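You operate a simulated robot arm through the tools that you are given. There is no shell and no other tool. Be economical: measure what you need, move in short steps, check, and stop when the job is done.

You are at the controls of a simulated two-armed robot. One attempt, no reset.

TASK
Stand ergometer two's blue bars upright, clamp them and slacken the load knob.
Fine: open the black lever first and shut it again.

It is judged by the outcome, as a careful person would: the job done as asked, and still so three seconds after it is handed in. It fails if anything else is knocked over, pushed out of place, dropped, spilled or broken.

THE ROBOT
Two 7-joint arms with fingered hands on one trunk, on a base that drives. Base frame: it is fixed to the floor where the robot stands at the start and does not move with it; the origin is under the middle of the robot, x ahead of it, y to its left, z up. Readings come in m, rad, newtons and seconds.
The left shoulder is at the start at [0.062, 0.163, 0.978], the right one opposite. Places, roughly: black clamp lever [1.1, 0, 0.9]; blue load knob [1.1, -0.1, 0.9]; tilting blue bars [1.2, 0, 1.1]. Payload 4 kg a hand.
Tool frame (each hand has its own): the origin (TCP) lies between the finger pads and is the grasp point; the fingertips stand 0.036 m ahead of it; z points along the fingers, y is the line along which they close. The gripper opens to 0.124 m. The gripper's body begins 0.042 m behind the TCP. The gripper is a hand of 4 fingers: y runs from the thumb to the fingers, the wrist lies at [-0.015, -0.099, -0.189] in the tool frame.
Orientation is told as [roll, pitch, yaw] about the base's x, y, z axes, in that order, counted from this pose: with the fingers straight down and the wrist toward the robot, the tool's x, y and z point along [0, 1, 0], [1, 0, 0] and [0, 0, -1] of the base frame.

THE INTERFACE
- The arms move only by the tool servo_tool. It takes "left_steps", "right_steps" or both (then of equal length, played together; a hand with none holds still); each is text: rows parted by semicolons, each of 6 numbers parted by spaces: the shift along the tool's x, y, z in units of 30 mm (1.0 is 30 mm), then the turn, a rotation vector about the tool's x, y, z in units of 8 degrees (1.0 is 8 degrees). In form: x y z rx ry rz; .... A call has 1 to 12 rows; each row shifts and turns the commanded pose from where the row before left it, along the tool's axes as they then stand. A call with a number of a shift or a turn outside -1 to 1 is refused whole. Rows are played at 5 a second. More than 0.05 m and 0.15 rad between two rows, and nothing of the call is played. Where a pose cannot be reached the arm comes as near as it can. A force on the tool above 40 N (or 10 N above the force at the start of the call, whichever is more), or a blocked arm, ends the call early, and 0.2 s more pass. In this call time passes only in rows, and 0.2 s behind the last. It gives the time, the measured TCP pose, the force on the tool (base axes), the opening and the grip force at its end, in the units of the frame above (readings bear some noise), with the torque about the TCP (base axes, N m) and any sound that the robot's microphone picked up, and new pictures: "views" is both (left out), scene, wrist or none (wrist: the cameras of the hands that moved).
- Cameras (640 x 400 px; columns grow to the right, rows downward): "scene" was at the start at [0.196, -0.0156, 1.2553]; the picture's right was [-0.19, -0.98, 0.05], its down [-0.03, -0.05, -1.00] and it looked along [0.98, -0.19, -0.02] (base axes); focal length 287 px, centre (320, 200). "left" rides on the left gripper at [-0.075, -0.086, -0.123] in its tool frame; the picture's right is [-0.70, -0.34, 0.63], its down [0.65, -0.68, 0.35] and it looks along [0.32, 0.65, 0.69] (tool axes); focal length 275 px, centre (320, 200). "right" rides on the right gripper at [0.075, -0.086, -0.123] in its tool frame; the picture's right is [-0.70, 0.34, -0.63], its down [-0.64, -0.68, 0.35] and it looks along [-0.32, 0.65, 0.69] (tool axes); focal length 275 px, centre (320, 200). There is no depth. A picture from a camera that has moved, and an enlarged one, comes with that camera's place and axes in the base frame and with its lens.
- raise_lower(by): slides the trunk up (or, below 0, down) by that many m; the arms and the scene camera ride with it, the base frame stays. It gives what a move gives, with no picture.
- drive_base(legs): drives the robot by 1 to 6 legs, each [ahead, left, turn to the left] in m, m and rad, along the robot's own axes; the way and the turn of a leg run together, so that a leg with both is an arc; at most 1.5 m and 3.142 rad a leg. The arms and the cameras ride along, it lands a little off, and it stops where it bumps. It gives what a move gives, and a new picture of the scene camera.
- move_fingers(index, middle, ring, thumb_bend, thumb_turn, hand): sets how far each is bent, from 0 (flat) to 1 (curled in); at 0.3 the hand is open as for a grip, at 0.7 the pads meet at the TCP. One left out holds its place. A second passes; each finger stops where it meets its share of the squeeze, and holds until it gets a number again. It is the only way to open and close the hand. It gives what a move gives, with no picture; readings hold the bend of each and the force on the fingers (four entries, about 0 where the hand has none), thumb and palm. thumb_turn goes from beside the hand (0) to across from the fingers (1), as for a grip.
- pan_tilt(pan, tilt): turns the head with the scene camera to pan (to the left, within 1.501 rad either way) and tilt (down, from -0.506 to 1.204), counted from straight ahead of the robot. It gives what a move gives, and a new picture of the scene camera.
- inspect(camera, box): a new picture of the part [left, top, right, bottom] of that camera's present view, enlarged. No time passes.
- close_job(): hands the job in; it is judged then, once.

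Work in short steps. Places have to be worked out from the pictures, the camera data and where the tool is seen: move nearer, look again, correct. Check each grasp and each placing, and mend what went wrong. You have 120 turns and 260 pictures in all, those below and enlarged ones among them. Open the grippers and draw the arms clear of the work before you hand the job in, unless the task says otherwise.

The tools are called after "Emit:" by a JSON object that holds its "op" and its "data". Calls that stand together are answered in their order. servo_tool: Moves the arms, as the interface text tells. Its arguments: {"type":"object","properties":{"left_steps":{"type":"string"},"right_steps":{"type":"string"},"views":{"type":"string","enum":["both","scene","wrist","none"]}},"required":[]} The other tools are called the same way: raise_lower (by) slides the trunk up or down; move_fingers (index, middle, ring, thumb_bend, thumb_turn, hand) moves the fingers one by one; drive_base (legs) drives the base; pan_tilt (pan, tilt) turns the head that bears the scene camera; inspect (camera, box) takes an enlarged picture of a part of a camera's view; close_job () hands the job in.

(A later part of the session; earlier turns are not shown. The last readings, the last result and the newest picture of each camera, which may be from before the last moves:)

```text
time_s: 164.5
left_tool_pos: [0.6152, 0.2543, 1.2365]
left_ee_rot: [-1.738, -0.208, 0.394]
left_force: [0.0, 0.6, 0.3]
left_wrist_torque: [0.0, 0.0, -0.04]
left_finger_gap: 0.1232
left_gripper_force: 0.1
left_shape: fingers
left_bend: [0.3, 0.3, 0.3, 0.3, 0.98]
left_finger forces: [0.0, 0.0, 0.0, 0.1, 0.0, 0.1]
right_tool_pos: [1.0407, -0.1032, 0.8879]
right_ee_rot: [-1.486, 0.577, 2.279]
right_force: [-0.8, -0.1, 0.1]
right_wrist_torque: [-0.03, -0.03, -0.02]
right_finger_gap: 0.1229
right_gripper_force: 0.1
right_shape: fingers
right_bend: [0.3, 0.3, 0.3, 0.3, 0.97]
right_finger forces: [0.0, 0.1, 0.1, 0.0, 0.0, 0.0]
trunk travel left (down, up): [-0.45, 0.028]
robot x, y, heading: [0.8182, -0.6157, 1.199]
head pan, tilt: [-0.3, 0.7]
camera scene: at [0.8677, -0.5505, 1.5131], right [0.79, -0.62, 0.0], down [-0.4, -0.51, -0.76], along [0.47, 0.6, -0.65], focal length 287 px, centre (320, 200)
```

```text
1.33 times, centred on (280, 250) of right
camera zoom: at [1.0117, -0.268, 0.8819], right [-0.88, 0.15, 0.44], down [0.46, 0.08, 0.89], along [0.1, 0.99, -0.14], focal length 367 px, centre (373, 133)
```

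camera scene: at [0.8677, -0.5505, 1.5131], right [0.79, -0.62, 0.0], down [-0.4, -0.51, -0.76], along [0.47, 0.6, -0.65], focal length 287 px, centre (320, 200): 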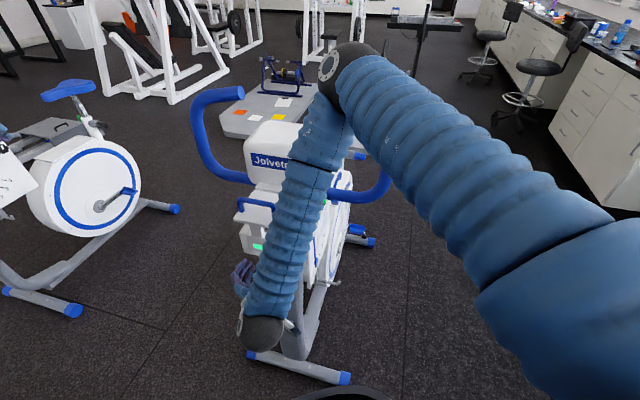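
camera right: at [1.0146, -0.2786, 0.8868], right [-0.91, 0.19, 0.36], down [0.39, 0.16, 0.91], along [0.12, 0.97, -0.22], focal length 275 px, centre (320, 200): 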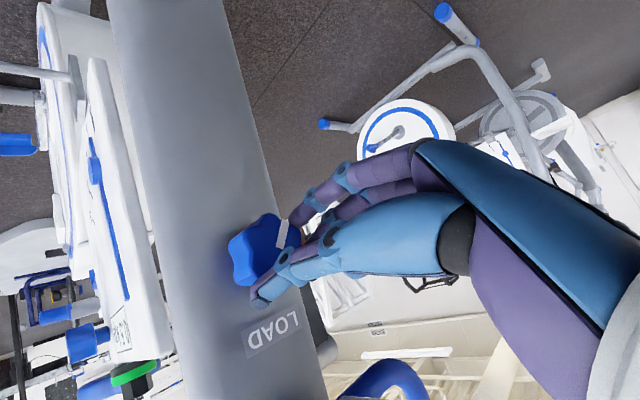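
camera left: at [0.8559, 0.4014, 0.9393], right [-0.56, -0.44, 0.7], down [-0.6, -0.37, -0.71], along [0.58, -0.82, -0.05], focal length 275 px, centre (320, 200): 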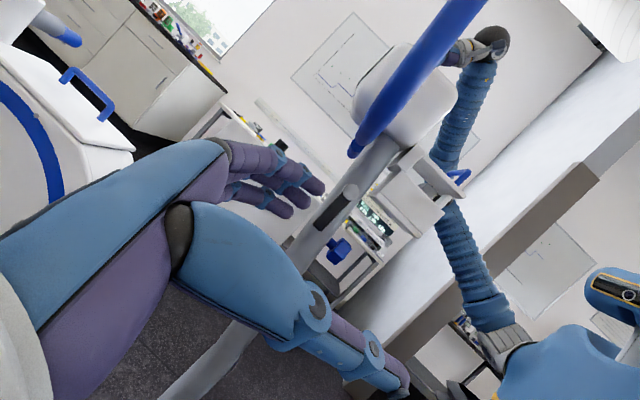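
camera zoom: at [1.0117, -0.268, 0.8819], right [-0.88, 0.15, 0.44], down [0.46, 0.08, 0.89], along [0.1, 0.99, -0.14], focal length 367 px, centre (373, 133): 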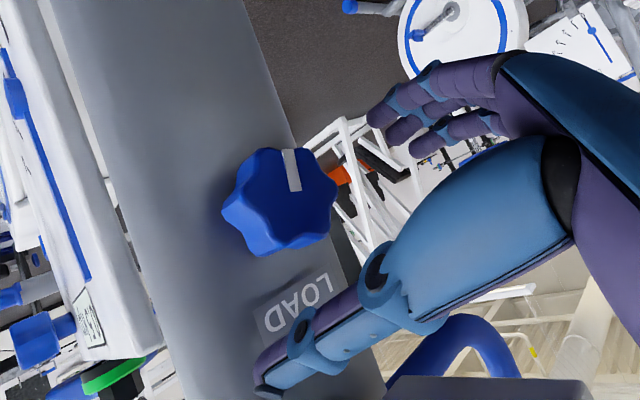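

Pointer is back near its start. From this nearer base with the hand at 33°, I grip and turn anticlockwise 40°.

Emit:
{"op": "servo_tool", "data": {"right_steps": "0.53 -0.21 0 0 0 0; 0.53 -0.21 0.2 0 0 0; 0 0 0.15 0 0 0", "views": "none"}}

Emit:
{"op": "move_fingers", "data": {"hand": "right", "index": 0.62, "middle": 0.62, "ring": 0.62, "thumb_bend": 0.64}}

Emit:
{"op": "servo_tool", "data": {"right_steps": "0 0 0 0 0 -0.8; 0 0 0 0 0 -0.8; 0 0 0 0 0 -0.8; 0 0 0 0 0 -0.8; 0 0 0 0 0 -0.8; 0 0 0 0 0 -0.8", "views": "wrist"}}

```text
time_s: 165.3
left_tool_pos: [0.6122, 0.2525, 1.2379]
left_ee_rot: [-1.736, -0.211, 0.395]
left_force: [0.3, 1.1, -0.7]
left_wrist_torque: [0.01, 0.02, -0.01]
left_finger_gap: 0.123
left_gripper_force: 0.0
left_shape: fingers
left_bend: [0.3, 0.3, 0.3, 0.3, 0.98]
left_finger forces: [0.1, 0.1, 0.0, 0.1, 0.1, 0.0]
right_tool_pos: [1.0392, -0.1117, 0.8865]
right_ee_rot: [-1.486, 0.582, 2.274]
right_force: [-0.5, 0.1, 0.7]
right_wrist_torque: [0.01, 0.03, 0.01]
right_finger_gap: 0.1231
right_gripper_force: 0.0
right_shape: fingers
right_bend: [0.3, 0.3, 0.3, 0.3, 0.97]
right_finger forces: [0.0, 0.1, 0.0, 0.0, 0.0, 0.0]
right hand out of reach, approached as far as the arm can: row 1, 2
trunk travel left (down, up): [-0.45, 0.028]
robot x, y, heading: [0.82, -0.6104, 1.201]
head pan, tilt: [-0.3, 0.7]
```

```text
time_s: 166.3
left_tool_pos: [0.6123, 0.2525, 1.2371]
left_ee_rot: [-1.738, -0.211, 0.395]
left_force: [-0.5, 0.4, 0.0]
left_wrist_torque: [-0.01, 0.01, 0.01]
left_finger_gap: 0.1232
left_gripper_force: 0.1
left_shape: fingers
left_bend: [0.3, 0.3, 0.3, 0.3, 0.98]
left_finger forces: [0.1, 0.0, 0.0, 0.1, 0.0, 0.1]
right_tool_pos: [1.0388, -0.1134, 0.8851]
right_ee_rot: [-1.486, 0.581, 2.273]
right_force: [-3.2, -1.0, 1.6]
right_wrist_torque: [0.03, 0.04, 0.1]
right_finger_gap: 0.0352
right_gripper_force: 3.8
right_shape: fingers
right_bend: [0.58, 0.62, 0.62, 0.62, 0.98]
right_finger forces: [4.5, 0.0, 0.0, 0.0, 3.7, 0.1]
trunk travel left (down, up): [-0.45, 0.028]
robot x, y, heading: [0.815, -0.6154, 1.205]
head pan, tilt: [-0.3, 0.7]
```

```text
time_s: 167.7
left_tool_pos: [0.6104, 0.2541, 1.2371]
left_ee_rot: [-1.738, -0.213, 0.393]
left_force: [-0.3, 0.3, 0.2]
left_wrist_torque: [-0.01, 0.01, -0.06]
left_finger_gap: 0.123
left_gripper_force: 0.0
left_shape: fingers
left_bend: [0.3, 0.3, 0.3, 0.3, 0.98]
left_finger forces: [0.0, 0.0, 0.0, 0.1, 0.1, 0.0]
right_tool_pos: [1.0383, -0.1131, 0.8838]
right_ee_rot: [-1.352, 1.237, 2.439]
right_force: [-28.9, 3.5, -9.9]
right_wrist_torque: [-0.24, 1.26, 0.84]
right_finger_gap: 0.0391
right_gripper_force: 17.1
right_shape: fingers
right_bend: [0.52, 0.59, 0.62, 0.64, 0.98]
right_finger forces: [22.8, 10.3, 0.1, 0.0, 0.6, 0.1]
trunk travel left (down, up): [-0.45, 0.028]
robot x, y, heading: [0.8179, -0.6084, 1.206]
head pan, tilt: [-0.3, 0.7]
camera right: at [1.0053, -0.2633, 0.9507], right [-0.98, 0.21, -0.05], down [0.08, 0.56, 0.83], along [0.2, 0.8, -0.56], focal length 275 px, centre (320, 200)
```

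right: 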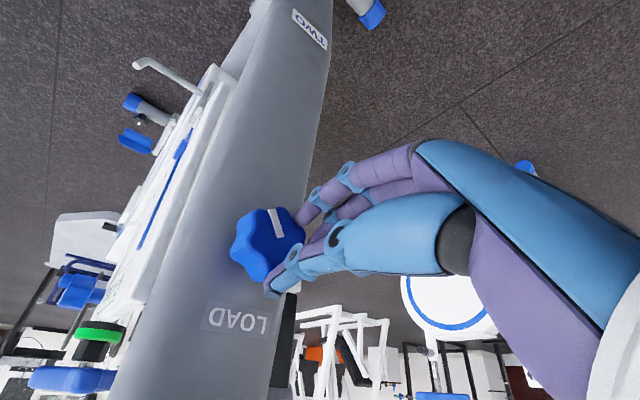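

The pointer has turned ~37° anticlockwise past its start. Read the display.

Emit:
{"op": "inspect", "data": {"camera": "right", "box": [80, 250, 160, 330]}}

```text
5.00 times, centred on (120, 290) of right
camera zoom: at [1.0053, -0.2633, 0.9507], right [-0.98, 0.21, -0.05], down [0.08, 0.56, 0.83], along [0.2, 0.8, -0.56], focal length 1376 px, centre (1320, -250)
```

zoom: 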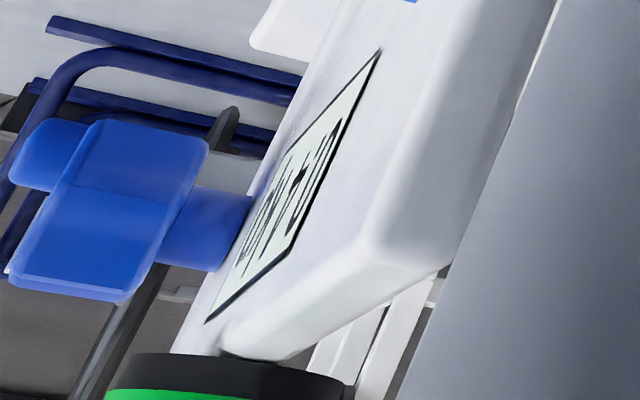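

Hard to read at this slant, but it's no longer 0.5. Another stroke: open, recentre, rewind 32°, grip, turn.

Emit:
{"op": "move_fingers", "data": {"hand": "right", "index": 0.35, "middle": 0.35, "ring": 0.35, "thumb_bend": 0.3}}

Emit:
{"op": "servo_tool", "data": {"right_steps": "0.45 0.13 0.15 0 0 0; 0.42 0.13 0.15 0 0 0; 0 0 0 0 0 1; 0 0 0 0 0 1; 0 0 0 0 0 1; 0 0 0 0 0 1", "views": "wrist"}}

Emit:
{"op": "inspect", "data": {"camera": "right", "box": [70, 240, 200, 340]}}

```text
time_s: 168.7
left_tool_pos: [0.6129, 0.2525, 1.2379]
left_ee_rot: [-1.737, -0.211, 0.394]
left_force: [-0.3, 0.6, 0.3]
left_wrist_torque: [0.0, -0.02, -0.03]
left_finger_gap: 0.1228
left_gripper_force: 0.1
left_shape: fingers
left_bend: [0.3, 0.3, 0.3, 0.3, 0.98]
left_finger forces: [0.0, 0.0, 0.1, 0.0, 0.0, 0.0]
right_tool_pos: [1.0416, -0.1124, 0.8849]
right_ee_rot: [-1.355, 1.235, 2.432]
right_force: [-0.1, -0.1, 0.0]
right_wrist_torque: [-0.02, 0.02, 0.01]
right_finger_gap: 0.1153
right_gripper_force: 0.0
right_shape: fingers
right_bend: [0.35, 0.35, 0.35, 0.3, 0.98]
right_finger forces: [0.1, 0.0, 0.0, 0.0, 0.1, 0.1]
trunk travel left (down, up): [-0.45, 0.028]
robot x, y, heading: [0.819, -0.6086, 1.201]
head pan, tilt: [-0.3, 0.7]
```

```text
time_s: 170.1
left_tool_pos: [0.6134, 0.252, 1.2372]
left_ee_rot: [-1.737, -0.211, 0.396]
left_force: [-0.7, 0.1, -0.7]
left_wrist_torque: [-0.03, -0.02, -0.04]
left_finger_gap: 0.1234
left_gripper_force: 0.2
left_shape: fingers
left_bend: [0.3, 0.3, 0.3, 0.3, 0.98]
left_finger forces: [0.0, 0.0, 0.0, 0.1, 0.0, 0.0]
right_tool_pos: [1.0531, -0.1333, 0.8723]
right_ee_rot: [-1.48, 0.686, 2.292]
right_force: [0.1, 0.2, 0.8]
right_wrist_torque: [0.01, -0.01, 0.03]
right_finger_gap: 0.1156
right_gripper_force: 0.0
right_shape: fingers
right_bend: [0.35, 0.35, 0.35, 0.3, 0.98]
right_finger forces: [0.0, 0.1, 0.0, 0.1, 0.0, 0.0]
right hand out of reach, approached as far as the arm can: row 1, 2
trunk travel left (down, up): [-0.45, 0.028]
robot x, y, heading: [0.8181, -0.6095, 1.203]
head pan, tilt: [-0.3, 0.7]
camera right: at [1.0257, -0.2983, 0.8776], right [-0.91, 0.18, 0.37], down [0.4, 0.16, 0.9], along [0.1, 0.97, -0.22], focal length 275 px, centre (320, 200)
```

right: 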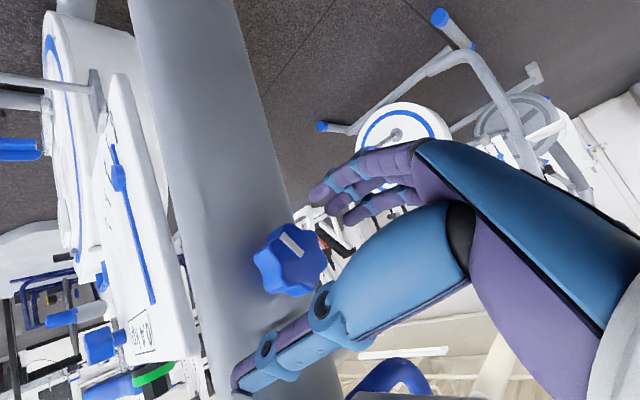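

```text
4.00 times, centred on (135, 290) of right
camera zoom: at [1.0257, -0.2983, 0.8776], right [-0.91, 0.18, 0.37], down [0.4, 0.16, 0.9], along [0.1, 0.97, -0.22], focal length 1101 px, centre (1060, -160)
```

zoom: 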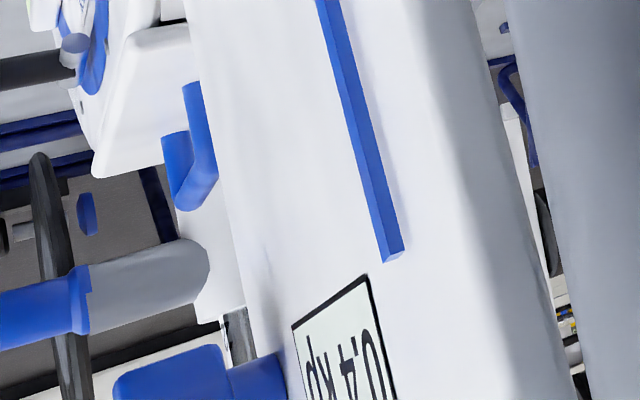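

Display 0.4: roughly 0.1 per 40°, anticlockwise is right. I run a full stroke: advance, grip, turn 38°, release, rewind.

Emit:
{"op": "servo_tool", "data": {"right_steps": "0 0 0.35 0 0 0; 0 0 0.3 0 0 0", "views": "none"}}

Emit:
{"op": "move_fingers", "data": {"hand": "right", "index": 0.62, "middle": 0.62, "ring": 0.62, "thumb_bend": 0.64}}

Emit:
{"op": "servo_tool", "data": {"right_steps": "0 0 0 0 0 -0.8; 0 0 0 0 0 -0.8; 0 0 0 0 0 -0.8; 0 0 0 0 0 -0.8; 0 0 0 0 0 -0.8; 0 0 0 0 0 -0.8", "views": "none"}}

Emit:
{"op": "move_fingers", "data": {"hand": "right", "index": 0.35, "middle": 0.35, "ring": 0.35, "thumb_bend": 0.3}}

Emit:
{"op": "servo_tool", "data": {"right_steps": "0 0 0 0 0 0.8; 0 0 0 0 0 0.8; 0 0 0 0 0 0.8; 0 0 0 0 0 0.8; 0 0 0 0 0 0.8; 0 0 0 0 0 0.8", "views": "wrist"}}

```text
time_s: 170.7
left_tool_pos: [0.6123, 0.2527, 1.2382]
left_ee_rot: [-1.735, -0.212, 0.394]
left_force: [-0.1, -0.6, -0.5]
left_wrist_torque: [-0.01, 0.02, 0.0]
left_finger_gap: 0.1231
left_gripper_force: 0.1
left_shape: fingers
left_bend: [0.3, 0.3, 0.3, 0.3, 0.98]
left_finger forces: [0.0, 0.0, 0.0, 0.0, 0.0, 0.0]
right_tool_pos: [1.0631, -0.1201, 0.8743]
right_ee_rot: [-1.48, 0.694, 2.286]
right_force: [-0.2, -0.1, 0.3]
right_wrist_torque: [0.01, -0.01, 0.0]
right_finger_gap: 0.1156
right_gripper_force: 0.0
right_shape: fingers
right_bend: [0.35, 0.35, 0.35, 0.3, 0.98]
right_finger forces: [0.0, 0.0, 0.0, 0.0, 0.0, 0.0]
right hand out of reach, approached as far as the arm can: row 2
trunk travel left (down, up): [-0.45, 0.028]
robot x, y, heading: [0.8173, -0.6088, 1.208]
head pan, tilt: [-0.3, 0.7]
```

```text
time_s: 171.7
left_tool_pos: [0.6115, 0.2546, 1.2376]
left_ee_rot: [-1.737, -0.212, 0.393]
left_force: [0.4, 0.5, 0.1]
left_wrist_torque: [0.02, 0.02, 0.02]
left_finger_gap: 0.1233
left_gripper_force: 0.1
left_shape: fingers
left_bend: [0.3, 0.3, 0.3, 0.3, 0.98]
left_finger forces: [0.1, 0.1, 0.0, 0.0, 0.0, 0.1]
right_tool_pos: [1.0629, -0.1191, 0.8739]
right_ee_rot: [-1.478, 0.692, 2.29]
right_force: [-13.6, 8.4, -9.0]
right_wrist_torque: [-0.28, 0.37, 0.66]
right_finger_gap: 0.0483
right_gripper_force: 13.7
right_shape: fingers
right_bend: [0.52, 0.52, 0.59, 0.62, 0.97]
right_finger forces: [8.3, 10.1, 3.4, 0.0, 5.8, 0.0]
trunk travel left (down, up): [-0.45, 0.028]
robot x, y, heading: [0.8175, -0.6116, 1.208]
head pan, tilt: [-0.3, 0.7]
```

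```text
time_s: 173.1
left_tool_pos: [0.6083, 0.2517, 1.24]
left_ee_rot: [-1.737, -0.215, 0.394]
left_force: [-0.5, 0.5, -0.7]
left_wrist_torque: [0.02, 0.0, 0.08]
left_finger_gap: 0.123
left_gripper_force: 0.1
left_shape: fingers
left_bend: [0.3, 0.3, 0.3, 0.3, 0.98]
left_finger forces: [0.1, 0.0, 0.1, 0.1, 0.1, 0.0]
right_tool_pos: [1.0247, -0.1585, 0.8936]
right_ee_rot: [-1.277, 1.342, 2.511]
right_force: [-0.3, -0.1, 0.3]
right_wrist_torque: [0.03, 0.0, 0.0]
right_finger_gap: 0.025
right_gripper_force: 0.0
right_shape: fingers
right_bend: [0.6, 0.59, 0.62, 0.64, 0.98]
right_finger forces: [0.0, 0.0, 0.1, 0.0, 0.1, 0.1]
right hand out of reach, approached as far as the arm can: row 5, 6
trunk travel left (down, up): [-0.45, 0.028]
robot x, y, heading: [0.8169, -0.612, 1.203]
head pan, tilt: [-0.3, 0.7]
```

```text
time_s: 174.1
left_tool_pos: [0.6126, 0.2526, 1.2377]
left_ee_rot: [-1.735, -0.21, 0.393]
left_force: [0.5, 0.3, 0.7]
left_wrist_torque: [-0.01, 0.0, 0.02]
left_finger_gap: 0.1231
left_gripper_force: 0.1
left_shape: fingers
left_bend: [0.3, 0.3, 0.3, 0.3, 0.98]
left_finger forces: [0.0, 0.0, 0.1, 0.0, 0.1, 0.0]
right_tool_pos: [1.024, -0.1576, 0.8912]
right_ee_rot: [-1.265, 1.337, 2.525]
right_force: [-0.3, -0.4, 0.8]
right_wrist_torque: [-0.01, 0.0, -0.02]
right_finger_gap: 0.1155
right_gripper_force: 0.0
right_shape: fingers
right_bend: [0.35, 0.35, 0.35, 0.3, 0.98]
right_finger forces: [0.1, 0.0, 0.1, 0.1, 0.0, 0.0]
trunk travel left (down, up): [-0.45, 0.028]
robot x, y, heading: [0.8166, -0.6101, 1.206]
head pan, tilt: [-0.3, 0.7]
```

```text
time_s: 175.5
left_tool_pos: [0.6121, 0.253, 1.238]
left_ee_rot: [-1.737, -0.211, 0.394]
left_force: [0.5, 0.0, -0.2]
left_wrist_torque: [0.0, 0.01, -0.02]
left_finger_gap: 0.1229
left_gripper_force: 0.1
left_shape: fingers
left_bend: [0.3, 0.3, 0.3, 0.3, 0.98]
left_finger forces: [0.1, 0.1, 0.1, 0.1, 0.1, 0.0]
right_tool_pos: [1.026, -0.1566, 0.8919]
right_ee_rot: [-1.48, 0.687, 2.29]
right_force: [-0.3, -0.1, 0.2]
right_wrist_torque: [-0.01, -0.01, 0.03]
right_finger_gap: 0.1155
right_gripper_force: 0.0
right_shape: fingers
right_bend: [0.35, 0.35, 0.35, 0.3, 0.98]
right_finger forces: [0.0, 0.0, 0.0, 0.0, 0.0, 0.1]
trunk travel left (down, up): [-0.45, 0.028]
robot x, y, heading: [0.8171, -0.6103, 1.2]
head pan, tilt: [-0.3, 0.7]
camera right: at [0.9988, -0.3223, 0.8974], right [-0.91, 0.18, 0.37], down [0.4, 0.16, 0.9], along [0.1, 0.97, -0.22], focal length 275 px, centre (320, 200)
```

right: 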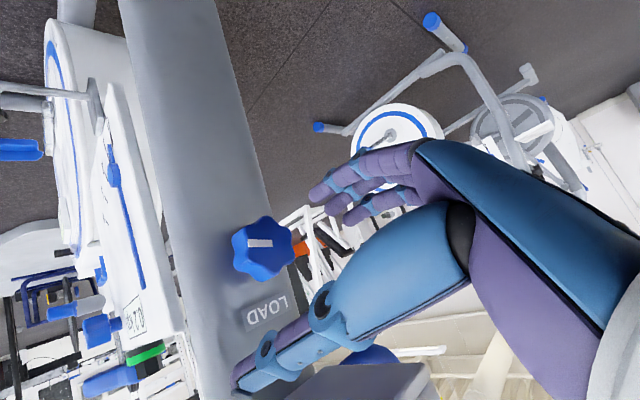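

Excellent: the pointer has gone to ~68° anticlockwise. Repeat the stroke after recentring (down 2 cm, forward 5 cm).

Emit:
{"op": "servo_tool", "data": {"right_steps": "0.43 0.52 0 0 0 0; 0 0 0.9 0 0 0; 0 0 0.8 0 0 0", "views": "none"}}

Emit:
{"op": "move_fingers", "data": {"hand": "right", "index": 0.62, "middle": 0.62, "ring": 0.62, "thumb_bend": 0.64}}

Emit:
{"op": "servo_tool", "data": {"right_steps": "0 0 0 0 0 -0.8; 0 0 0 0 0 -0.8; 0 0 0 0 0 -0.8; 0 0 0 0 0 -0.8; 0 0 0 0 0 -0.7", "views": "none"}}

Emit:
{"op": "move_fingers", "data": {"hand": "right", "index": 0.35, "middle": 0.35, "ring": 0.35, "thumb_bend": 0.3}}

Emit:
{"op": "servo_tool", "data": {"right_steps": "0 0 0 0 0 0.8; 0 0 0 0 0 0.8; 0 0 0 0 0 0.8; 0 0 0 0 0 0.8; 0 0 0 0 0 0.7", "views": "wrist"}}

Emit:
{"op": "inspect", "data": {"camera": "right", "box": [70, 240, 230, 360]}}

```text
time_s: 176.3
left_tool_pos: [0.6114, 0.2527, 1.2372]
left_ee_rot: [-1.738, -0.211, 0.395]
left_force: [0.0, 0.0, 0.1]
left_wrist_torque: [0.01, -0.01, 0.0]
left_finger_gap: 0.1232
left_gripper_force: 0.1
left_shape: fingers
left_bend: [0.3, 0.3, 0.3, 0.3, 0.98]
left_finger forces: [0.0, 0.0, 0.0, 0.0, 0.1, 0.0]
right_tool_pos: [1.0585, -0.1232, 0.8696]
right_ee_rot: [-1.479, 0.692, 2.29]
right_force: [0.5, 0.4, 0.5]
right_wrist_torque: [-0.02, 0.0, 0.04]
right_finger_gap: 0.1155
right_gripper_force: 0.0
right_shape: fingers
right_bend: [0.35, 0.35, 0.35, 0.3, 0.98]
right_finger forces: [0.1, 0.0, 0.0, 0.1, 0.1, 0.0]
trunk travel left (down, up): [-0.45, 0.028]
robot x, y, heading: [0.8181, -0.6103, 1.208]
head pan, tilt: [-0.3, 0.7]
```

```text
time_s: 177.3
left_tool_pos: [0.6116, 0.254, 1.2376]
left_ee_rot: [-1.738, -0.211, 0.394]
left_force: [0.2, 0.2, 0.7]
left_wrist_torque: [0.01, -0.01, 0.0]
left_finger_gap: 0.1231
left_gripper_force: 0.0
left_shape: fingers
left_bend: [0.3, 0.3, 0.3, 0.3, 0.98]
left_finger forces: [0.0, 0.1, 0.0, 0.0, 0.0, 0.1]
right_tool_pos: [1.0593, -0.122, 0.8684]
right_ee_rot: [-1.478, 0.693, 2.291]
right_force: [-13.4, 8.4, -10.2]
right_wrist_torque: [-0.3, 0.35, 0.66]
right_finger_gap: 0.0436
right_gripper_force: 14.3
right_shape: fingers
right_bend: [0.55, 0.53, 0.58, 0.62, 0.97]
right_finger forces: [8.9, 10.1, 4.5, 0.0, 5.5, 0.0]
trunk travel left (down, up): [-0.45, 0.028]
robot x, y, heading: [0.813, -0.6109, 1.201]
head pan, tilt: [-0.3, 0.7]
```

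```text
time_s: 178.5
left_tool_pos: [0.6138, 0.2548, 1.2367]
left_ee_rot: [-1.739, -0.21, 0.395]
left_force: [0.2, 0.7, -0.1]
left_wrist_torque: [0.0, -0.03, -0.04]
left_finger_gap: 0.123
left_gripper_force: 0.1
left_shape: fingers
left_bend: [0.3, 0.3, 0.3, 0.3, 0.98]
left_finger forces: [0.0, 0.2, 0.0, 0.0, 0.0, 0.1]
right_tool_pos: [1.0596, -0.1274, 0.8701]
right_ee_rot: [-1.363, 1.226, 2.42]
right_force: [7.3, 12.9, -13.0]
right_wrist_torque: [-0.19, -0.01, -0.06]
right_finger_gap: 0.0339
right_gripper_force: 11.1
right_shape: fingers
right_bend: [0.58, 0.54, 0.57, 0.63, 0.97]
right_finger forces: [4.5, 7.2, 7.0, 0.1, 2.9, 0.1]
right hand out of reach, approached as far as the arm can: row 5
trunk travel left (down, up): [-0.45, 0.028]
robot x, y, heading: [0.8207, -0.6113, 1.2]
head pan, tilt: [-0.3, 0.7]
```

```text
time_s: 179.5
left_tool_pos: [0.6131, 0.2533, 1.2367]
left_ee_rot: [-1.736, -0.21, 0.395]
left_force: [-0.2, 0.2, 0.8]
left_wrist_torque: [0.01, -0.01, 0.04]
left_finger_gap: 0.1231
left_gripper_force: 0.1
left_shape: fingers
left_bend: [0.3, 0.3, 0.3, 0.3, 0.98]
left_finger forces: [0.0, 0.1, 0.1, 0.1, 0.0, 0.1]
right_tool_pos: [1.0563, -0.1285, 0.8716]
right_ee_rot: [-1.361, 1.224, 2.425]
right_force: [0.2, -0.5, 0.6]
right_wrist_torque: [-0.05, 0.02, 0.04]
right_finger_gap: 0.1153
right_gripper_force: 0.0
right_shape: fingers
right_bend: [0.35, 0.35, 0.35, 0.3, 0.97]
right_finger forces: [0.1, 0.0, 0.0, 0.0, 0.0, 0.0]
trunk travel left (down, up): [-0.45, 0.028]
robot x, y, heading: [0.817, -0.6153, 1.202]
head pan, tilt: [-0.3, 0.7]
```

```text
time_s: 180.7
left_tool_pos: [0.614, 0.2527, 1.2375]
left_ee_rot: [-1.736, -0.211, 0.394]
left_force: [-0.1, -0.8, 0.4]
left_wrist_torque: [0.01, 0.0, -0.01]
left_finger_gap: 0.1232
left_gripper_force: 0.1
left_shape: fingers
left_bend: [0.3, 0.3, 0.3, 0.3, 0.98]
left_finger forces: [0.0, 0.1, 0.0, 0.0, 0.0, 0.0]
right_tool_pos: [1.0568, -0.1276, 0.8698]
right_ee_rot: [-1.482, 0.687, 2.29]
right_force: [0.8, -0.2, -1.0]
right_wrist_torque: [0.01, 0.0, -0.02]
right_finger_gap: 0.1156
right_gripper_force: 0.0
right_shape: fingers
right_bend: [0.35, 0.35, 0.35, 0.3, 0.97]
right_finger forces: [0.0, 0.0, 0.1, 0.1, 0.0, 0.0]
trunk travel left (down, up): [-0.45, 0.028]
robot x, y, heading: [0.8176, -0.6123, 1.208]
head pan, tilt: [-0.3, 0.7]
camera right: at [1.0282, -0.2935, 0.8771], right [-0.91, 0.18, 0.37], down [0.4, 0.16, 0.9], along [0.1, 0.97, -0.22], focal length 275 px, centre (320, 200)
```

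right: 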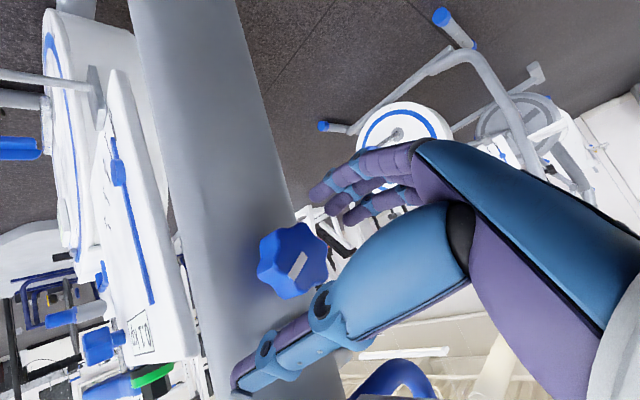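

```text
3.33 times, centred on (150, 300) of right
camera zoom: at [1.0282, -0.2935, 0.8771], right [-0.91, 0.18, 0.37], down [0.4, 0.16, 0.9], along [0.1, 0.97, -0.22], focal length 918 px, centre (887, -133)
```

zoom: 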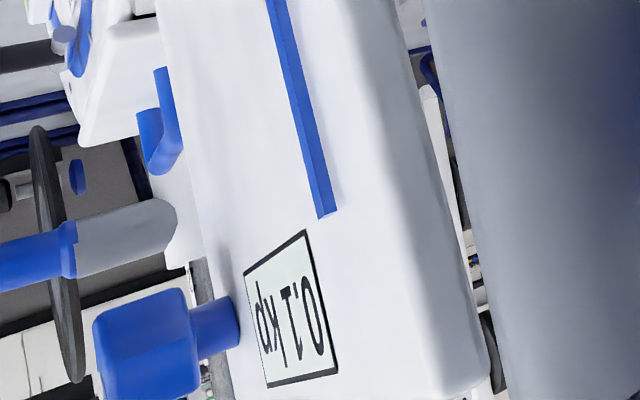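

Display now 0.1 kp. One more stroke the same way.

Emit:
{"op": "servo_tool", "data": {"right_steps": "0 0 0.3 0 0 0; 0 0 0.2 0 0 0", "views": "none"}}

Emit:
{"op": "move_fingers", "data": {"hand": "right", "index": 0.62, "middle": 0.62, "ring": 0.62, "thumb_bend": 0.64}}

Emit:
{"op": "servo_tool", "data": {"right_steps": "0 0 0 0 0 -0.8; 0 0 0 0 0 -0.8; 0 0 0 0 0 -0.8; 0 0 0 0 0 -0.8; 0 0 0 0 0 -0.7", "views": "none"}}

Emit:
{"op": "move_fingers", "data": {"hand": "right", "index": 0.35, "middle": 0.35, "ring": 0.35, "thumb_bend": 0.3}}

Emit:
{"op": "servo_tool", "data": {"right_steps": "0 0 0 0 0 0.8; 0 0 0 0 0 0.8; 0 0 0 0 0 0.8; 0 0 0 0 0 0.8; 0 0 0 0 0 0.7", "views": "wrist"}}

Emit:
{"op": "inspect", "data": {"camera": "right", "box": [70, 240, 230, 360]}}

```text
time_s: 181.3
left_tool_pos: [0.6123, 0.253, 1.2378]
left_ee_rot: [-1.737, -0.212, 0.394]
left_force: [0.3, -1.1, -0.9]
left_wrist_torque: [0.0, -0.01, -0.04]
left_finger_gap: 0.1231
left_gripper_force: 0.1
left_shape: fingers
left_bend: [0.3, 0.3, 0.3, 0.3, 0.98]
left_finger forces: [0.0, 0.0, 0.0, 0.0, 0.1, 0.0]
right_tool_pos: [1.0619, -0.118, 0.8717]
right_ee_rot: [-1.478, 0.691, 2.287]
right_force: [0.0, -0.1, 0.4]
right_wrist_torque: [0.01, 0.0, -0.01]
right_finger_gap: 0.1156
right_gripper_force: 0.1
right_shape: fingers
right_bend: [0.35, 0.35, 0.35, 0.3, 0.97]
right_finger forces: [0.0, 0.0, 0.1, 0.0, 0.0, 0.0]
right hand out of reach, approached as far as the arm can: row 2
trunk travel left (down, up): [-0.45, 0.028]
robot x, y, heading: [0.8174, -0.6121, 1.206]
head pan, tilt: [-0.3, 0.7]
```

```text
time_s: 182.3
left_tool_pos: [0.6108, 0.2543, 1.2369]
left_ee_rot: [-1.74, -0.214, 0.394]
left_force: [0.4, 0.8, 0.0]
left_wrist_torque: [-0.01, 0.01, 0.0]
left_finger_gap: 0.1232
left_gripper_force: 0.0
left_shape: fingers
left_bend: [0.3, 0.3, 0.3, 0.3, 0.98]
left_finger forces: [0.1, 0.1, 0.0, 0.0, 0.0, 0.1]
right_tool_pos: [1.0623, -0.1176, 0.8721]
right_ee_rot: [-1.476, 0.693, 2.287]
right_force: [-12.2, 7.0, -8.4]
right_wrist_torque: [-0.22, 0.32, 0.58]
right_finger_gap: 0.0482
right_gripper_force: 13.8
right_shape: fingers
right_bend: [0.53, 0.53, 0.6, 0.61, 0.97]
right_finger forces: [8.3, 10.0, 2.7, 0.1, 7.4, 0.1]
trunk travel left (down, up): [-0.45, 0.028]
robot x, y, heading: [0.8205, -0.6104, 1.204]
head pan, tilt: [-0.3, 0.7]
```

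```text
time_s: 183.5
left_tool_pos: [0.6154, 0.2558, 1.2356]
left_ee_rot: [-1.739, -0.21, 0.395]
left_force: [-0.4, -0.9, 0.3]
left_wrist_torque: [-0.01, -0.02, -0.02]
left_finger_gap: 0.1229
left_gripper_force: 0.0
left_shape: fingers
left_bend: [0.3, 0.3, 0.3, 0.3, 0.98]
left_finger forces: [0.1, 0.0, 0.1, 0.1, 0.0, 0.0]
right_tool_pos: [1.0591, -0.1219, 0.8744]
right_ee_rot: [-1.363, 1.226, 2.42]
right_force: [7.9, 20.2, -13.7]
right_wrist_torque: [0.05, -0.04, 0.02]
right_finger_gap: 0.0411
right_gripper_force: 14.0
right_shape: fingers
right_bend: [0.54, 0.53, 0.58, 0.63, 0.97]
right_finger forces: [7.5, 10.1, 7.5, 0.0, 2.9, 0.1]
right hand out of reach, approached as far as the arm can: row 5
trunk travel left (down, up): [-0.45, 0.028]
robot x, y, heading: [0.8171, -0.6119, 1.2]
head pan, tilt: [-0.3, 0.7]
```

```text
time_s: 184.5
left_tool_pos: [0.6131, 0.2521, 1.2374]
left_ee_rot: [-1.736, -0.211, 0.395]
left_force: [-0.4, 0.0, 0.3]
left_wrist_torque: [0.03, -0.01, 0.0]
left_finger_gap: 0.1232
left_gripper_force: 0.0
left_shape: fingers
left_bend: [0.3, 0.3, 0.3, 0.3, 0.98]
left_finger forces: [0.1, 0.0, 0.0, 0.1, 0.0, 0.0]
right_tool_pos: [1.0558, -0.1247, 0.875]
right_ee_rot: [-1.363, 1.222, 2.426]
right_force: [0.4, -0.3, 0.1]
right_wrist_torque: [-0.04, 0.03, 0.01]
right_finger_gap: 0.1153
right_gripper_force: 0.0
right_shape: fingers
right_bend: [0.35, 0.35, 0.35, 0.3, 0.97]
right_finger forces: [0.0, 0.0, 0.1, 0.0, 0.0, 0.1]
trunk travel left (down, up): [-0.45, 0.028]
robot x, y, heading: [0.8182, -0.6086, 1.202]
head pan, tilt: [-0.3, 0.7]
```

```text
time_s: 185.7
left_tool_pos: [0.6133, 0.2521, 1.2382]
left_ee_rot: [-1.737, -0.209, 0.394]
left_force: [0.5, -0.6, 0.4]
left_wrist_torque: [-0.02, 0.01, 0.01]
left_finger_gap: 0.123
left_gripper_force: 0.0
left_shape: fingers
left_bend: [0.3, 0.3, 0.3, 0.3, 0.98]
left_finger forces: [0.1, 0.1, 0.0, 0.1, 0.1, 0.0]
right_tool_pos: [1.0553, -0.1235, 0.8766]
right_ee_rot: [-1.481, 0.685, 2.293]
right_force: [0.1, -0.4, 0.0]
right_wrist_torque: [0.02, 0.01, 0.01]
right_finger_gap: 0.1155
right_gripper_force: 0.1
right_shape: fingers
right_bend: [0.35, 0.35, 0.35, 0.3, 0.97]
right_finger forces: [0.0, 0.0, 0.0, 0.0, 0.1, 0.0]
trunk travel left (down, up): [-0.45, 0.028]
robot x, y, heading: [0.818, -0.6126, 1.205]
head pan, tilt: [-0.3, 0.7]
camera right: at [1.0288, -0.2893, 0.8819], right [-0.91, 0.18, 0.37], down [0.4, 0.16, 0.9], along [0.1, 0.97, -0.22], focal length 275 px, centre (320, 200)
```

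right: 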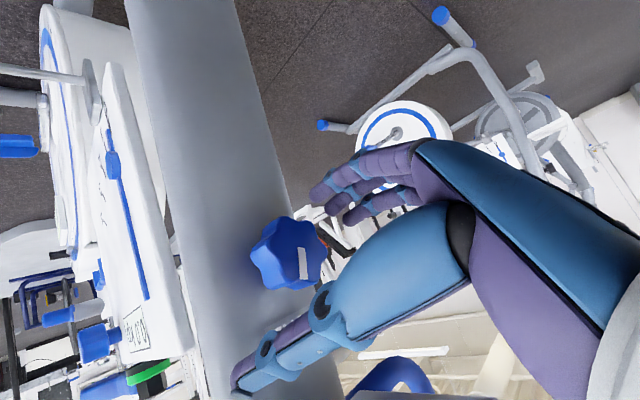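

```text
3.33 times, centred on (150, 300) of right
camera zoom: at [1.0288, -0.2893, 0.8819], right [-0.91, 0.18, 0.37], down [0.4, 0.16, 0.9], along [0.1, 0.97, -0.22], focal length 918 px, centre (887, -133)
```

zoom: 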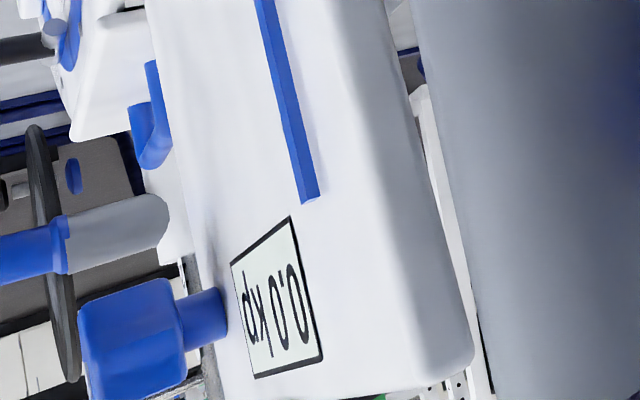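

Display reads 0.0 kp. I give one short further turn (20°) to make sure it is fully slack, then release and back the hand straight off.

Emit:
{"op": "servo_tool", "data": {"right_steps": "0 0.15 0.3 0 0 0", "views": "none"}}

Emit:
{"op": "move_fingers", "data": {"hand": "right", "index": 0.62, "middle": 0.62, "ring": 0.62, "thumb_bend": 0.64}}

Emit:
{"op": "servo_tool", "data": {"right_steps": "0 0 0 0 0 -0.7; 0 0 0 0 0 -0.7; 0 0 0 0 0 -0.7; 0 0 0 0 0 -0.7", "views": "none"}}

Emit:
{"op": "move_fingers", "data": {"hand": "right", "index": 0.3, "middle": 0.3, "ring": 0.3, "thumb_bend": 0.3}}

Emit:
{"op": "servo_tool", "data": {"right_steps": "0 0 -1 0 0 0; 0 0 -1 0 0 0; 0 0 -1 0 0 0; 0 0 -1 0 0 0; 0 0 -1 0 0 0", "views": "wrist"}}

Emit:
{"op": "inspect", "data": {"camera": "right", "box": [60, 180, 300, 340]}}

```text
time_s: 186.1
left_tool_pos: [0.6133, 0.253, 1.2381]
left_ee_rot: [-1.737, -0.212, 0.396]
left_force: [0.3, 0.6, 0.3]
left_wrist_torque: [0.0, 0.03, 0.01]
left_finger_gap: 0.1229
left_gripper_force: 0.1
left_shape: fingers
left_bend: [0.3, 0.3, 0.3, 0.3, 0.98]
left_finger forces: [0.1, 0.1, 0.0, 0.0, 0.1, 0.0]
right_tool_pos: [1.0606, -0.1158, 0.8733]
right_ee_rot: [-1.481, 0.689, 2.291]
right_force: [0.6, -0.8, -0.1]
right_wrist_torque: [0.01, 0.0, 0.01]
right_finger_gap: 0.1155
right_gripper_force: 0.0
right_shape: fingers
right_bend: [0.35, 0.35, 0.35, 0.3, 0.97]
right_finger forces: [0.0, 0.0, 0.0, 0.1, 0.1, 0.1]
trunk travel left (down, up): [-0.45, 0.028]
robot x, y, heading: [0.8181, -0.6115, 1.201]
head pan, tilt: [-0.3, 0.7]
```

```text
time_s: 187.1
left_tool_pos: [0.6114, 0.2525, 1.2368]
left_ee_rot: [-1.737, -0.209, 0.394]
left_force: [-0.8, -0.2, 0.9]
left_wrist_torque: [-0.01, -0.04, -0.02]
left_finger_gap: 0.1231
left_gripper_force: 0.1
left_shape: fingers
left_bend: [0.3, 0.3, 0.3, 0.3, 0.98]
left_finger forces: [0.0, 0.0, 0.0, 0.0, 0.1, 0.0]
right_tool_pos: [1.0588, -0.1157, 0.8733]
right_ee_rot: [-1.481, 0.689, 2.292]
right_force: [-11.1, 2.1, -4.1]
right_wrist_torque: [-0.11, 0.25, 0.45]
right_finger_gap: 0.0491
right_gripper_force: 15.4
right_shape: fingers
right_bend: [0.54, 0.55, 0.62, 0.6, 0.97]
right_finger forces: [9.3, 9.8, 0.1, 0.0, 10.5, 0.0]
trunk travel left (down, up): [-0.45, 0.028]
robot x, y, heading: [0.8194, -0.6124, 1.207]
head pan, tilt: [-0.3, 0.7]
```

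```text
time_s: 188.1
left_tool_pos: [0.6108, 0.2536, 1.2381]
left_ee_rot: [-1.737, -0.212, 0.395]
left_force: [-0.8, -1.1, -0.3]
left_wrist_torque: [-0.01, 0.01, -0.03]
left_finger_gap: 0.123
left_gripper_force: 0.1
left_shape: fingers
left_bend: [0.3, 0.3, 0.3, 0.3, 0.98]
left_finger forces: [0.0, 0.0, 0.1, 0.0, 0.1, 0.0]
right_tool_pos: [1.059, -0.1158, 0.8729]
right_ee_rot: [-1.425, 1.078, 2.364]
right_force: [-18.0, 9.5, 0.4]
right_wrist_torque: [0.22, 0.41, 0.58]
right_finger_gap: 0.0486
right_gripper_force: 17.0
right_shape: fingers
right_bend: [0.54, 0.55, 0.62, 0.6, 0.97]
right_finger forces: [9.3, 10.4, 3.3, 0.0, 11.0, 0.1]
trunk travel left (down, up): [-0.45, 0.028]
robot x, y, heading: [0.8198, -0.6106, 1.202]
head pan, tilt: [-0.3, 0.7]
```

```text
time_s: 189.1
left_tool_pos: [0.6119, 0.2523, 1.2369]
left_ee_rot: [-1.738, -0.212, 0.394]
left_force: [0.2, 0.0, -0.1]
left_wrist_torque: [-0.02, 0.0, 0.02]
left_finger_gap: 0.1232
left_gripper_force: 0.0
left_shape: fingers
left_bend: [0.3, 0.3, 0.3, 0.3, 0.98]
left_finger forces: [0.0, 0.1, 0.1, 0.0, 0.0, 0.0]
right_tool_pos: [1.0598, -0.1151, 0.8726]
right_ee_rot: [-1.422, 1.077, 2.363]
right_force: [-0.4, -0.8, 0.4]
right_wrist_torque: [0.02, -0.02, -0.04]
right_finger_gap: 0.1228
right_gripper_force: 0.1
right_shape: fingers
right_bend: [0.3, 0.3, 0.3, 0.3, 0.98]
right_finger forces: [0.1, 0.0, 0.0, 0.1, 0.0, 0.1]
trunk travel left (down, up): [-0.45, 0.028]
robot x, y, heading: [0.8155, -0.6157, 1.201]
head pan, tilt: [-0.3, 0.7]
```

```text
time_s: 190.3
left_tool_pos: [0.6129, 0.2533, 1.2371]
left_ee_rot: [-1.736, -0.211, 0.395]
left_force: [0.7, 0.7, -0.3]
left_wrist_torque: [0.01, 0.0, 0.03]
left_finger_gap: 0.1229
left_gripper_force: 0.0
left_shape: fingers
left_bend: [0.3, 0.3, 0.3, 0.3, 0.98]
left_finger forces: [0.0, 0.1, 0.0, 0.1, 0.0, 0.0]
right_tool_pos: [0.942, -0.2082, 0.8813]
right_ee_rot: [-1.425, 1.078, 2.361]
right_force: [0.0, -1.1, -1.1]
right_wrist_torque: [0.0, 0.02, 0.03]
right_finger_gap: 0.1231
right_gripper_force: 0.0
right_shape: fingers
right_bend: [0.3, 0.3, 0.3, 0.3, 0.98]
right_finger forces: [0.1, 0.1, 0.0, 0.1, 0.0, 0.0]
trunk travel left (down, up): [-0.45, 0.028]
robot x, y, heading: [0.8203, -0.614, 1.205]
head pan, tilt: [-0.3, 0.7]
camera right: at [0.9127, -0.3669, 0.9322], right [-0.97, 0.22, 0.07], down [0.17, 0.45, 0.88], along [0.16, 0.87, -0.47], focal length 275 px, centre (320, 200)
```

right: 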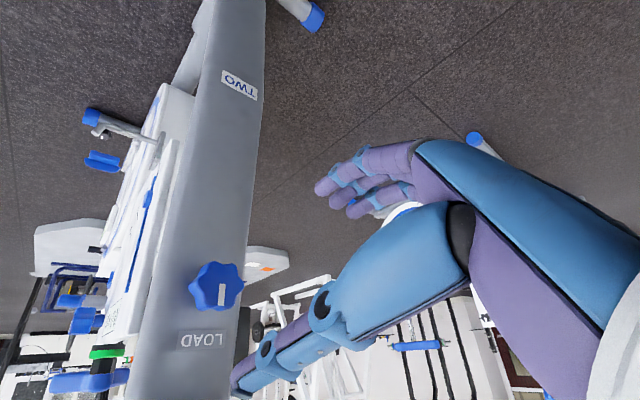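

```text
2.50 times, centred on (180, 260) of right
camera zoom: at [0.9127, -0.3669, 0.9322], right [-0.97, 0.22, 0.07], down [0.17, 0.45, 0.88], along [0.16, 0.87, -0.47], focal length 688 px, centre (670, 50)
```

zoom: 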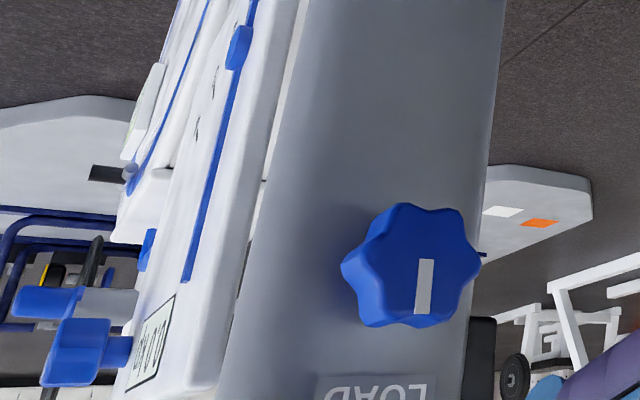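

Pointer is at 12 o'clock, 0.0 kp, fully slack. I back away to the right to check the bars' lean and the lever from a distance.

Emit:
{"op": "drive_base", "data": {"legs": [[-0.3, 0, 0], [0, -0.45, 0]]}}

Emit:
{"op": "pan_tilt", "data": {"pan": 0.4, "tilt": 0.45}}

```text
time_s: 194.7
left_tool_pos: [0.9254, -0.1882, 1.2381]
left_ee_rot: [-1.737, -0.213, 0.393]
left_force: [-0.4, -1.0, 0.5]
left_wrist_torque: [-0.02, 0.01, 0.01]
left_finger_gap: 0.123
left_gripper_force: 0.0
left_shape: fingers
left_bend: [0.3, 0.3, 0.3, 0.3, 0.98]
left_finger forces: [0.0, 0.1, 0.0, 0.0, 0.1, 0.1]
right_tool_pos: [1.2554, -0.6509, 0.8832]
right_ee_rot: [-1.422, 1.077, 2.363]
right_force: [0.5, 1.0, 1.0]
right_wrist_torque: [-0.05, 0.01, 0.04]
right_finger_gap: 0.1229
right_gripper_force: 0.1
right_shape: fingers
right_bend: [0.3, 0.3, 0.3, 0.3, 0.98]
right_finger forces: [0.1, 0.0, 0.0, 0.1, 0.0, 0.1]
trunk travel left (down, up): [-0.45, 0.028]
robot x, y, heading: [1.1293, -1.0496, 1.201]
head pan, tilt: [-0.3, 0.7]
camera scene: at [1.1777, -0.9936, 1.5132], right [0.78, -0.62, 0.0], down [-0.4, -0.51, -0.76], along [0.47, 0.6, -0.65], focal length 287 px, centre (320, 200)
```

scene: 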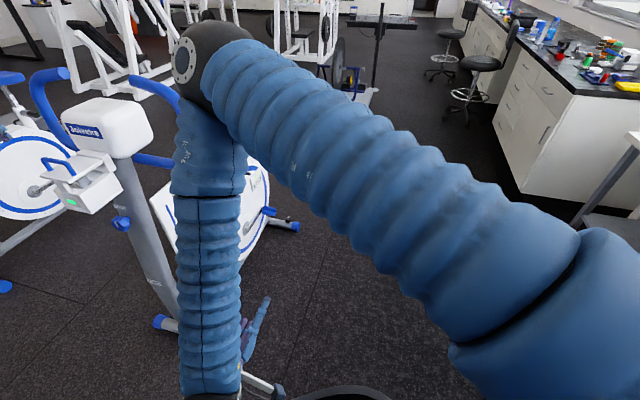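

```text
time_s: 195.8
left_tool_pos: [0.9246, -0.1889, 1.2367]
left_ee_rot: [-1.737, -0.211, 0.392]
left_force: [-0.4, 0.1, 0.5]
left_wrist_torque: [0.01, 0.0, 0.0]
left_finger_gap: 0.1234
left_gripper_force: 0.0
left_shape: fingers
left_bend: [0.3, 0.3, 0.3, 0.3, 0.98]
left_finger forces: [0.0, 0.0, 0.0, 0.0, 0.1, 0.0]
right_tool_pos: [1.2538, -0.6491, 0.8825]
right_ee_rot: [-1.421, 1.077, 2.361]
right_force: [0.2, 0.0, -0.1]
right_wrist_torque: [0.02, -0.01, -0.02]
right_finger_gap: 0.123
right_gripper_force: 0.0
right_shape: fingers
right_bend: [0.3, 0.3, 0.3, 0.3, 0.98]
right_finger forces: [0.1, 0.0, 0.0, 0.1, 0.0, 0.0]
trunk travel left (down, up): [-0.45, 0.028]
robot x, y, heading: [1.1311, -1.0502, 1.199]
head pan, tilt: [0.4, 0.45]
camera scene: at [1.1218, -0.9683, 1.5353], right [1.0, 0.03, 0.0], down [0.01, -0.44, -0.9], along [-0.03, 0.9, -0.44], focal length 287 px, centre (320, 200)
```

scene: 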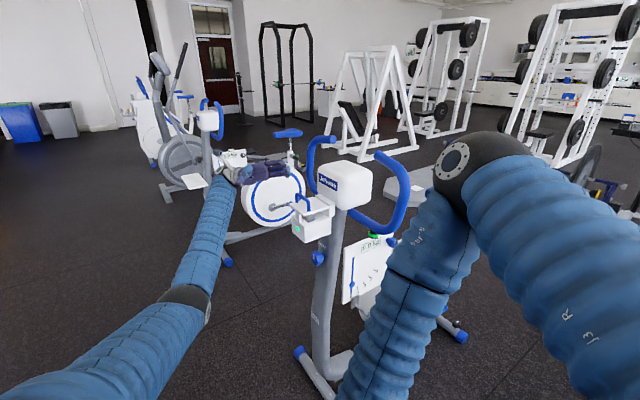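

Both ergometers are in one view; I enlarge each to compare the bars' lean.

Emit:
{"op": "inspect", "data": {"camera": "scene", "box": [290, 120, 430, 260]}}

Emit:
{"op": "inspect", "data": {"camera": "scene", "box": [170, 80, 290, 200]}}

```text
2.86 times, centred on (360, 190) of scene
camera zoom: at [1.1218, -0.9683, 1.5353], right [1.0, 0.03, 0.0], down [0.01, -0.44, -0.9], along [-0.03, 0.9, -0.44], focal length 819 px, centre (206, 229)
```

zoom: 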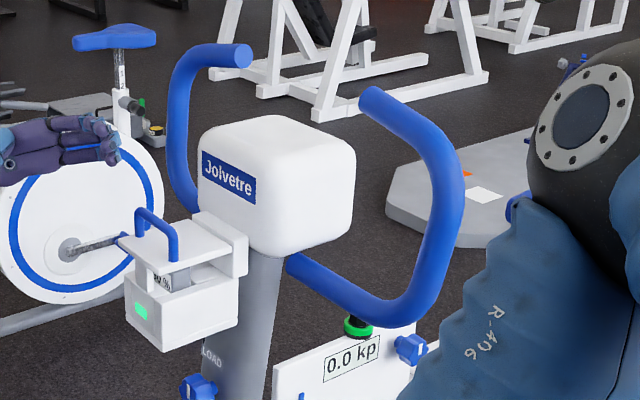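

```text
3.33 times, centred on (230, 140) of scene
camera zoom: at [1.1218, -0.9683, 1.5353], right [1.0, 0.03, 0.0], down [0.01, -0.44, -0.9], along [-0.03, 0.9, -0.44], focal length 956 px, centre (620, 400)
```

zoom: 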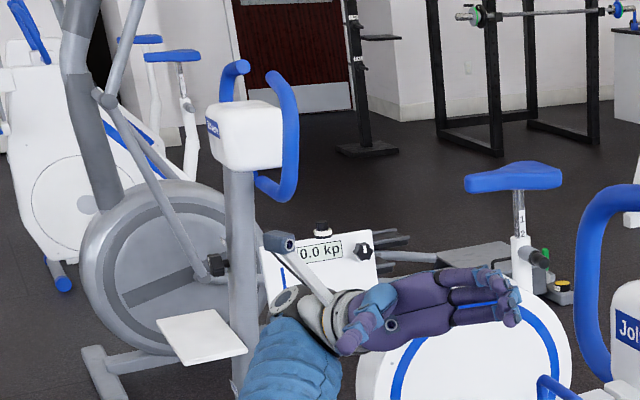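

Same calculation gives ≈10° back-lean for both machines' bars – they match; display 0.0 kp. I lastly check the lever while drawing the left hand clear.

Emit:
{"op": "inspect", "data": {"camera": "left", "box": [0, 0, 640, 400]}}

Emit:
{"op": "drive_base", "data": {"legs": [[-0.2, 0, 0], [0, 0.75, 0]]}}

Emit:
{"op": "pan_tilt", "data": {"pan": -0.55, "tilt": 0.35}}

```text
1.00 times, centred on (320, 200) of left (not enlarged: the box is as wide or as high as the picture)
camera zoom: at [0.7871, -0.1004, 1.2723], right [-0.26, -0.66, 0.7], down [-0.33, -0.62, -0.71], along [0.91, -0.42, -0.06], focal length 275 px, centre (320, 200)
```

zoom: 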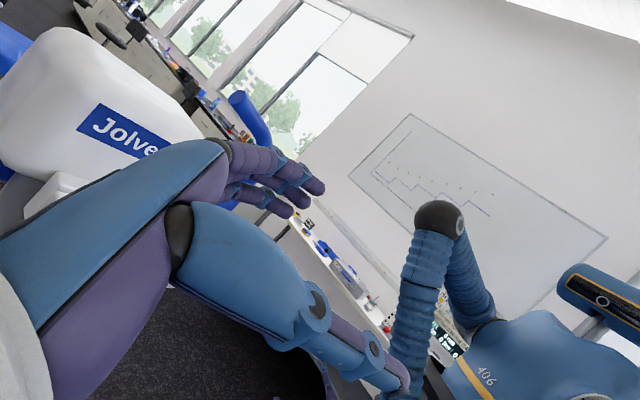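

```text
time_s: 201.0
left_tool_pos: [0.158, -0.1083, 1.2376]
left_ee_rot: [-1.739, -0.211, 0.394]
left_force: [-0.5, -0.5, 0.7]
left_wrist_torque: [-0.01, -0.01, 0.0]
left_finger_gap: 0.123
left_gripper_force: 0.0
left_shape: fingers
left_bend: [0.3, 0.3, 0.3, 0.3, 0.98]
left_finger forces: [0.0, 0.0, 0.2, 0.0, 0.0, 0.0]
right_tool_pos: [0.4891, -0.5697, 0.8824]
right_ee_rot: [-1.423, 1.077, 2.362]
right_force: [-0.2, -0.2, 0.3]
right_wrist_torque: [0.0, -0.02, 0.03]
right_finger_gap: 0.1233
right_gripper_force: 0.1
right_shape: fingers
right_bend: [0.3, 0.3, 0.3, 0.3, 0.98]
right_finger forces: [0.0, 0.1, 0.0, 0.2, 0.0, 0.0]
trunk travel left (down, up): [-0.45, 0.028]
robot x, y, heading: [0.3686, -0.9747, 1.199]
head pan, tilt: [0.4, 0.45]
camera scene: at [0.3558, -0.8881, 1.5354], right [1.0, 0.03, 0.0], down [0.01, -0.44, -0.9], along [-0.03, 0.9, -0.44], focal length 287 px, centre (320, 200)
```

scene: 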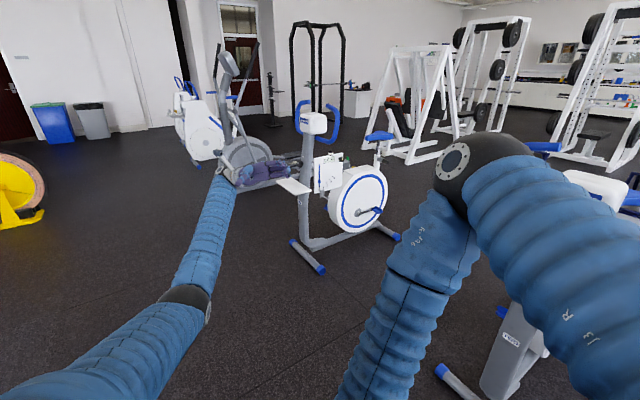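

```text
time_s: 202.2
left_tool_pos: [0.1591, -0.1098, 1.238]
left_ee_rot: [-1.737, -0.211, 0.394]
left_force: [0.2, -0.5, 0.2]
left_wrist_torque: [0.01, 0.0, 0.01]
left_finger_gap: 0.123
left_gripper_force: 0.1
left_shape: fingers
left_bend: [0.3, 0.3, 0.3, 0.3, 0.98]
left_finger forces: [0.0, 0.0, 0.0, 0.1, 0.1, 0.1]
right_tool_pos: [0.4881, -0.5701, 0.8827]
right_ee_rot: [-1.424, 1.077, 2.364]
right_force: [-0.1, 0.7, -0.6]
right_wrist_torque: [0.0, -0.01, 0.0]
right_finger_gap: 0.1229
right_gripper_force: 0.0
right_shape: fingers
right_bend: [0.3, 0.3, 0.3, 0.3, 0.98]
right_finger forces: [0.1, 0.0, 0.1, 0.0, 0.1, 0.0]
trunk travel left (down, up): [-0.45, 0.028]
robot x, y, heading: [0.3636, -0.9733, 1.204]
head pan, tilt: [-0.55, 0.351]
camera scene: at [0.4333, -0.9235, 1.5446], right [0.61, -0.79, 0.0], down [-0.27, -0.21, -0.94], along [0.74, 0.57, -0.35], focal length 287 px, centre (320, 200)
```

scene: 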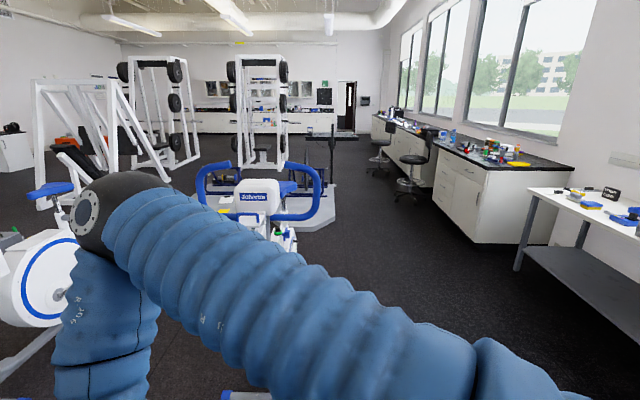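

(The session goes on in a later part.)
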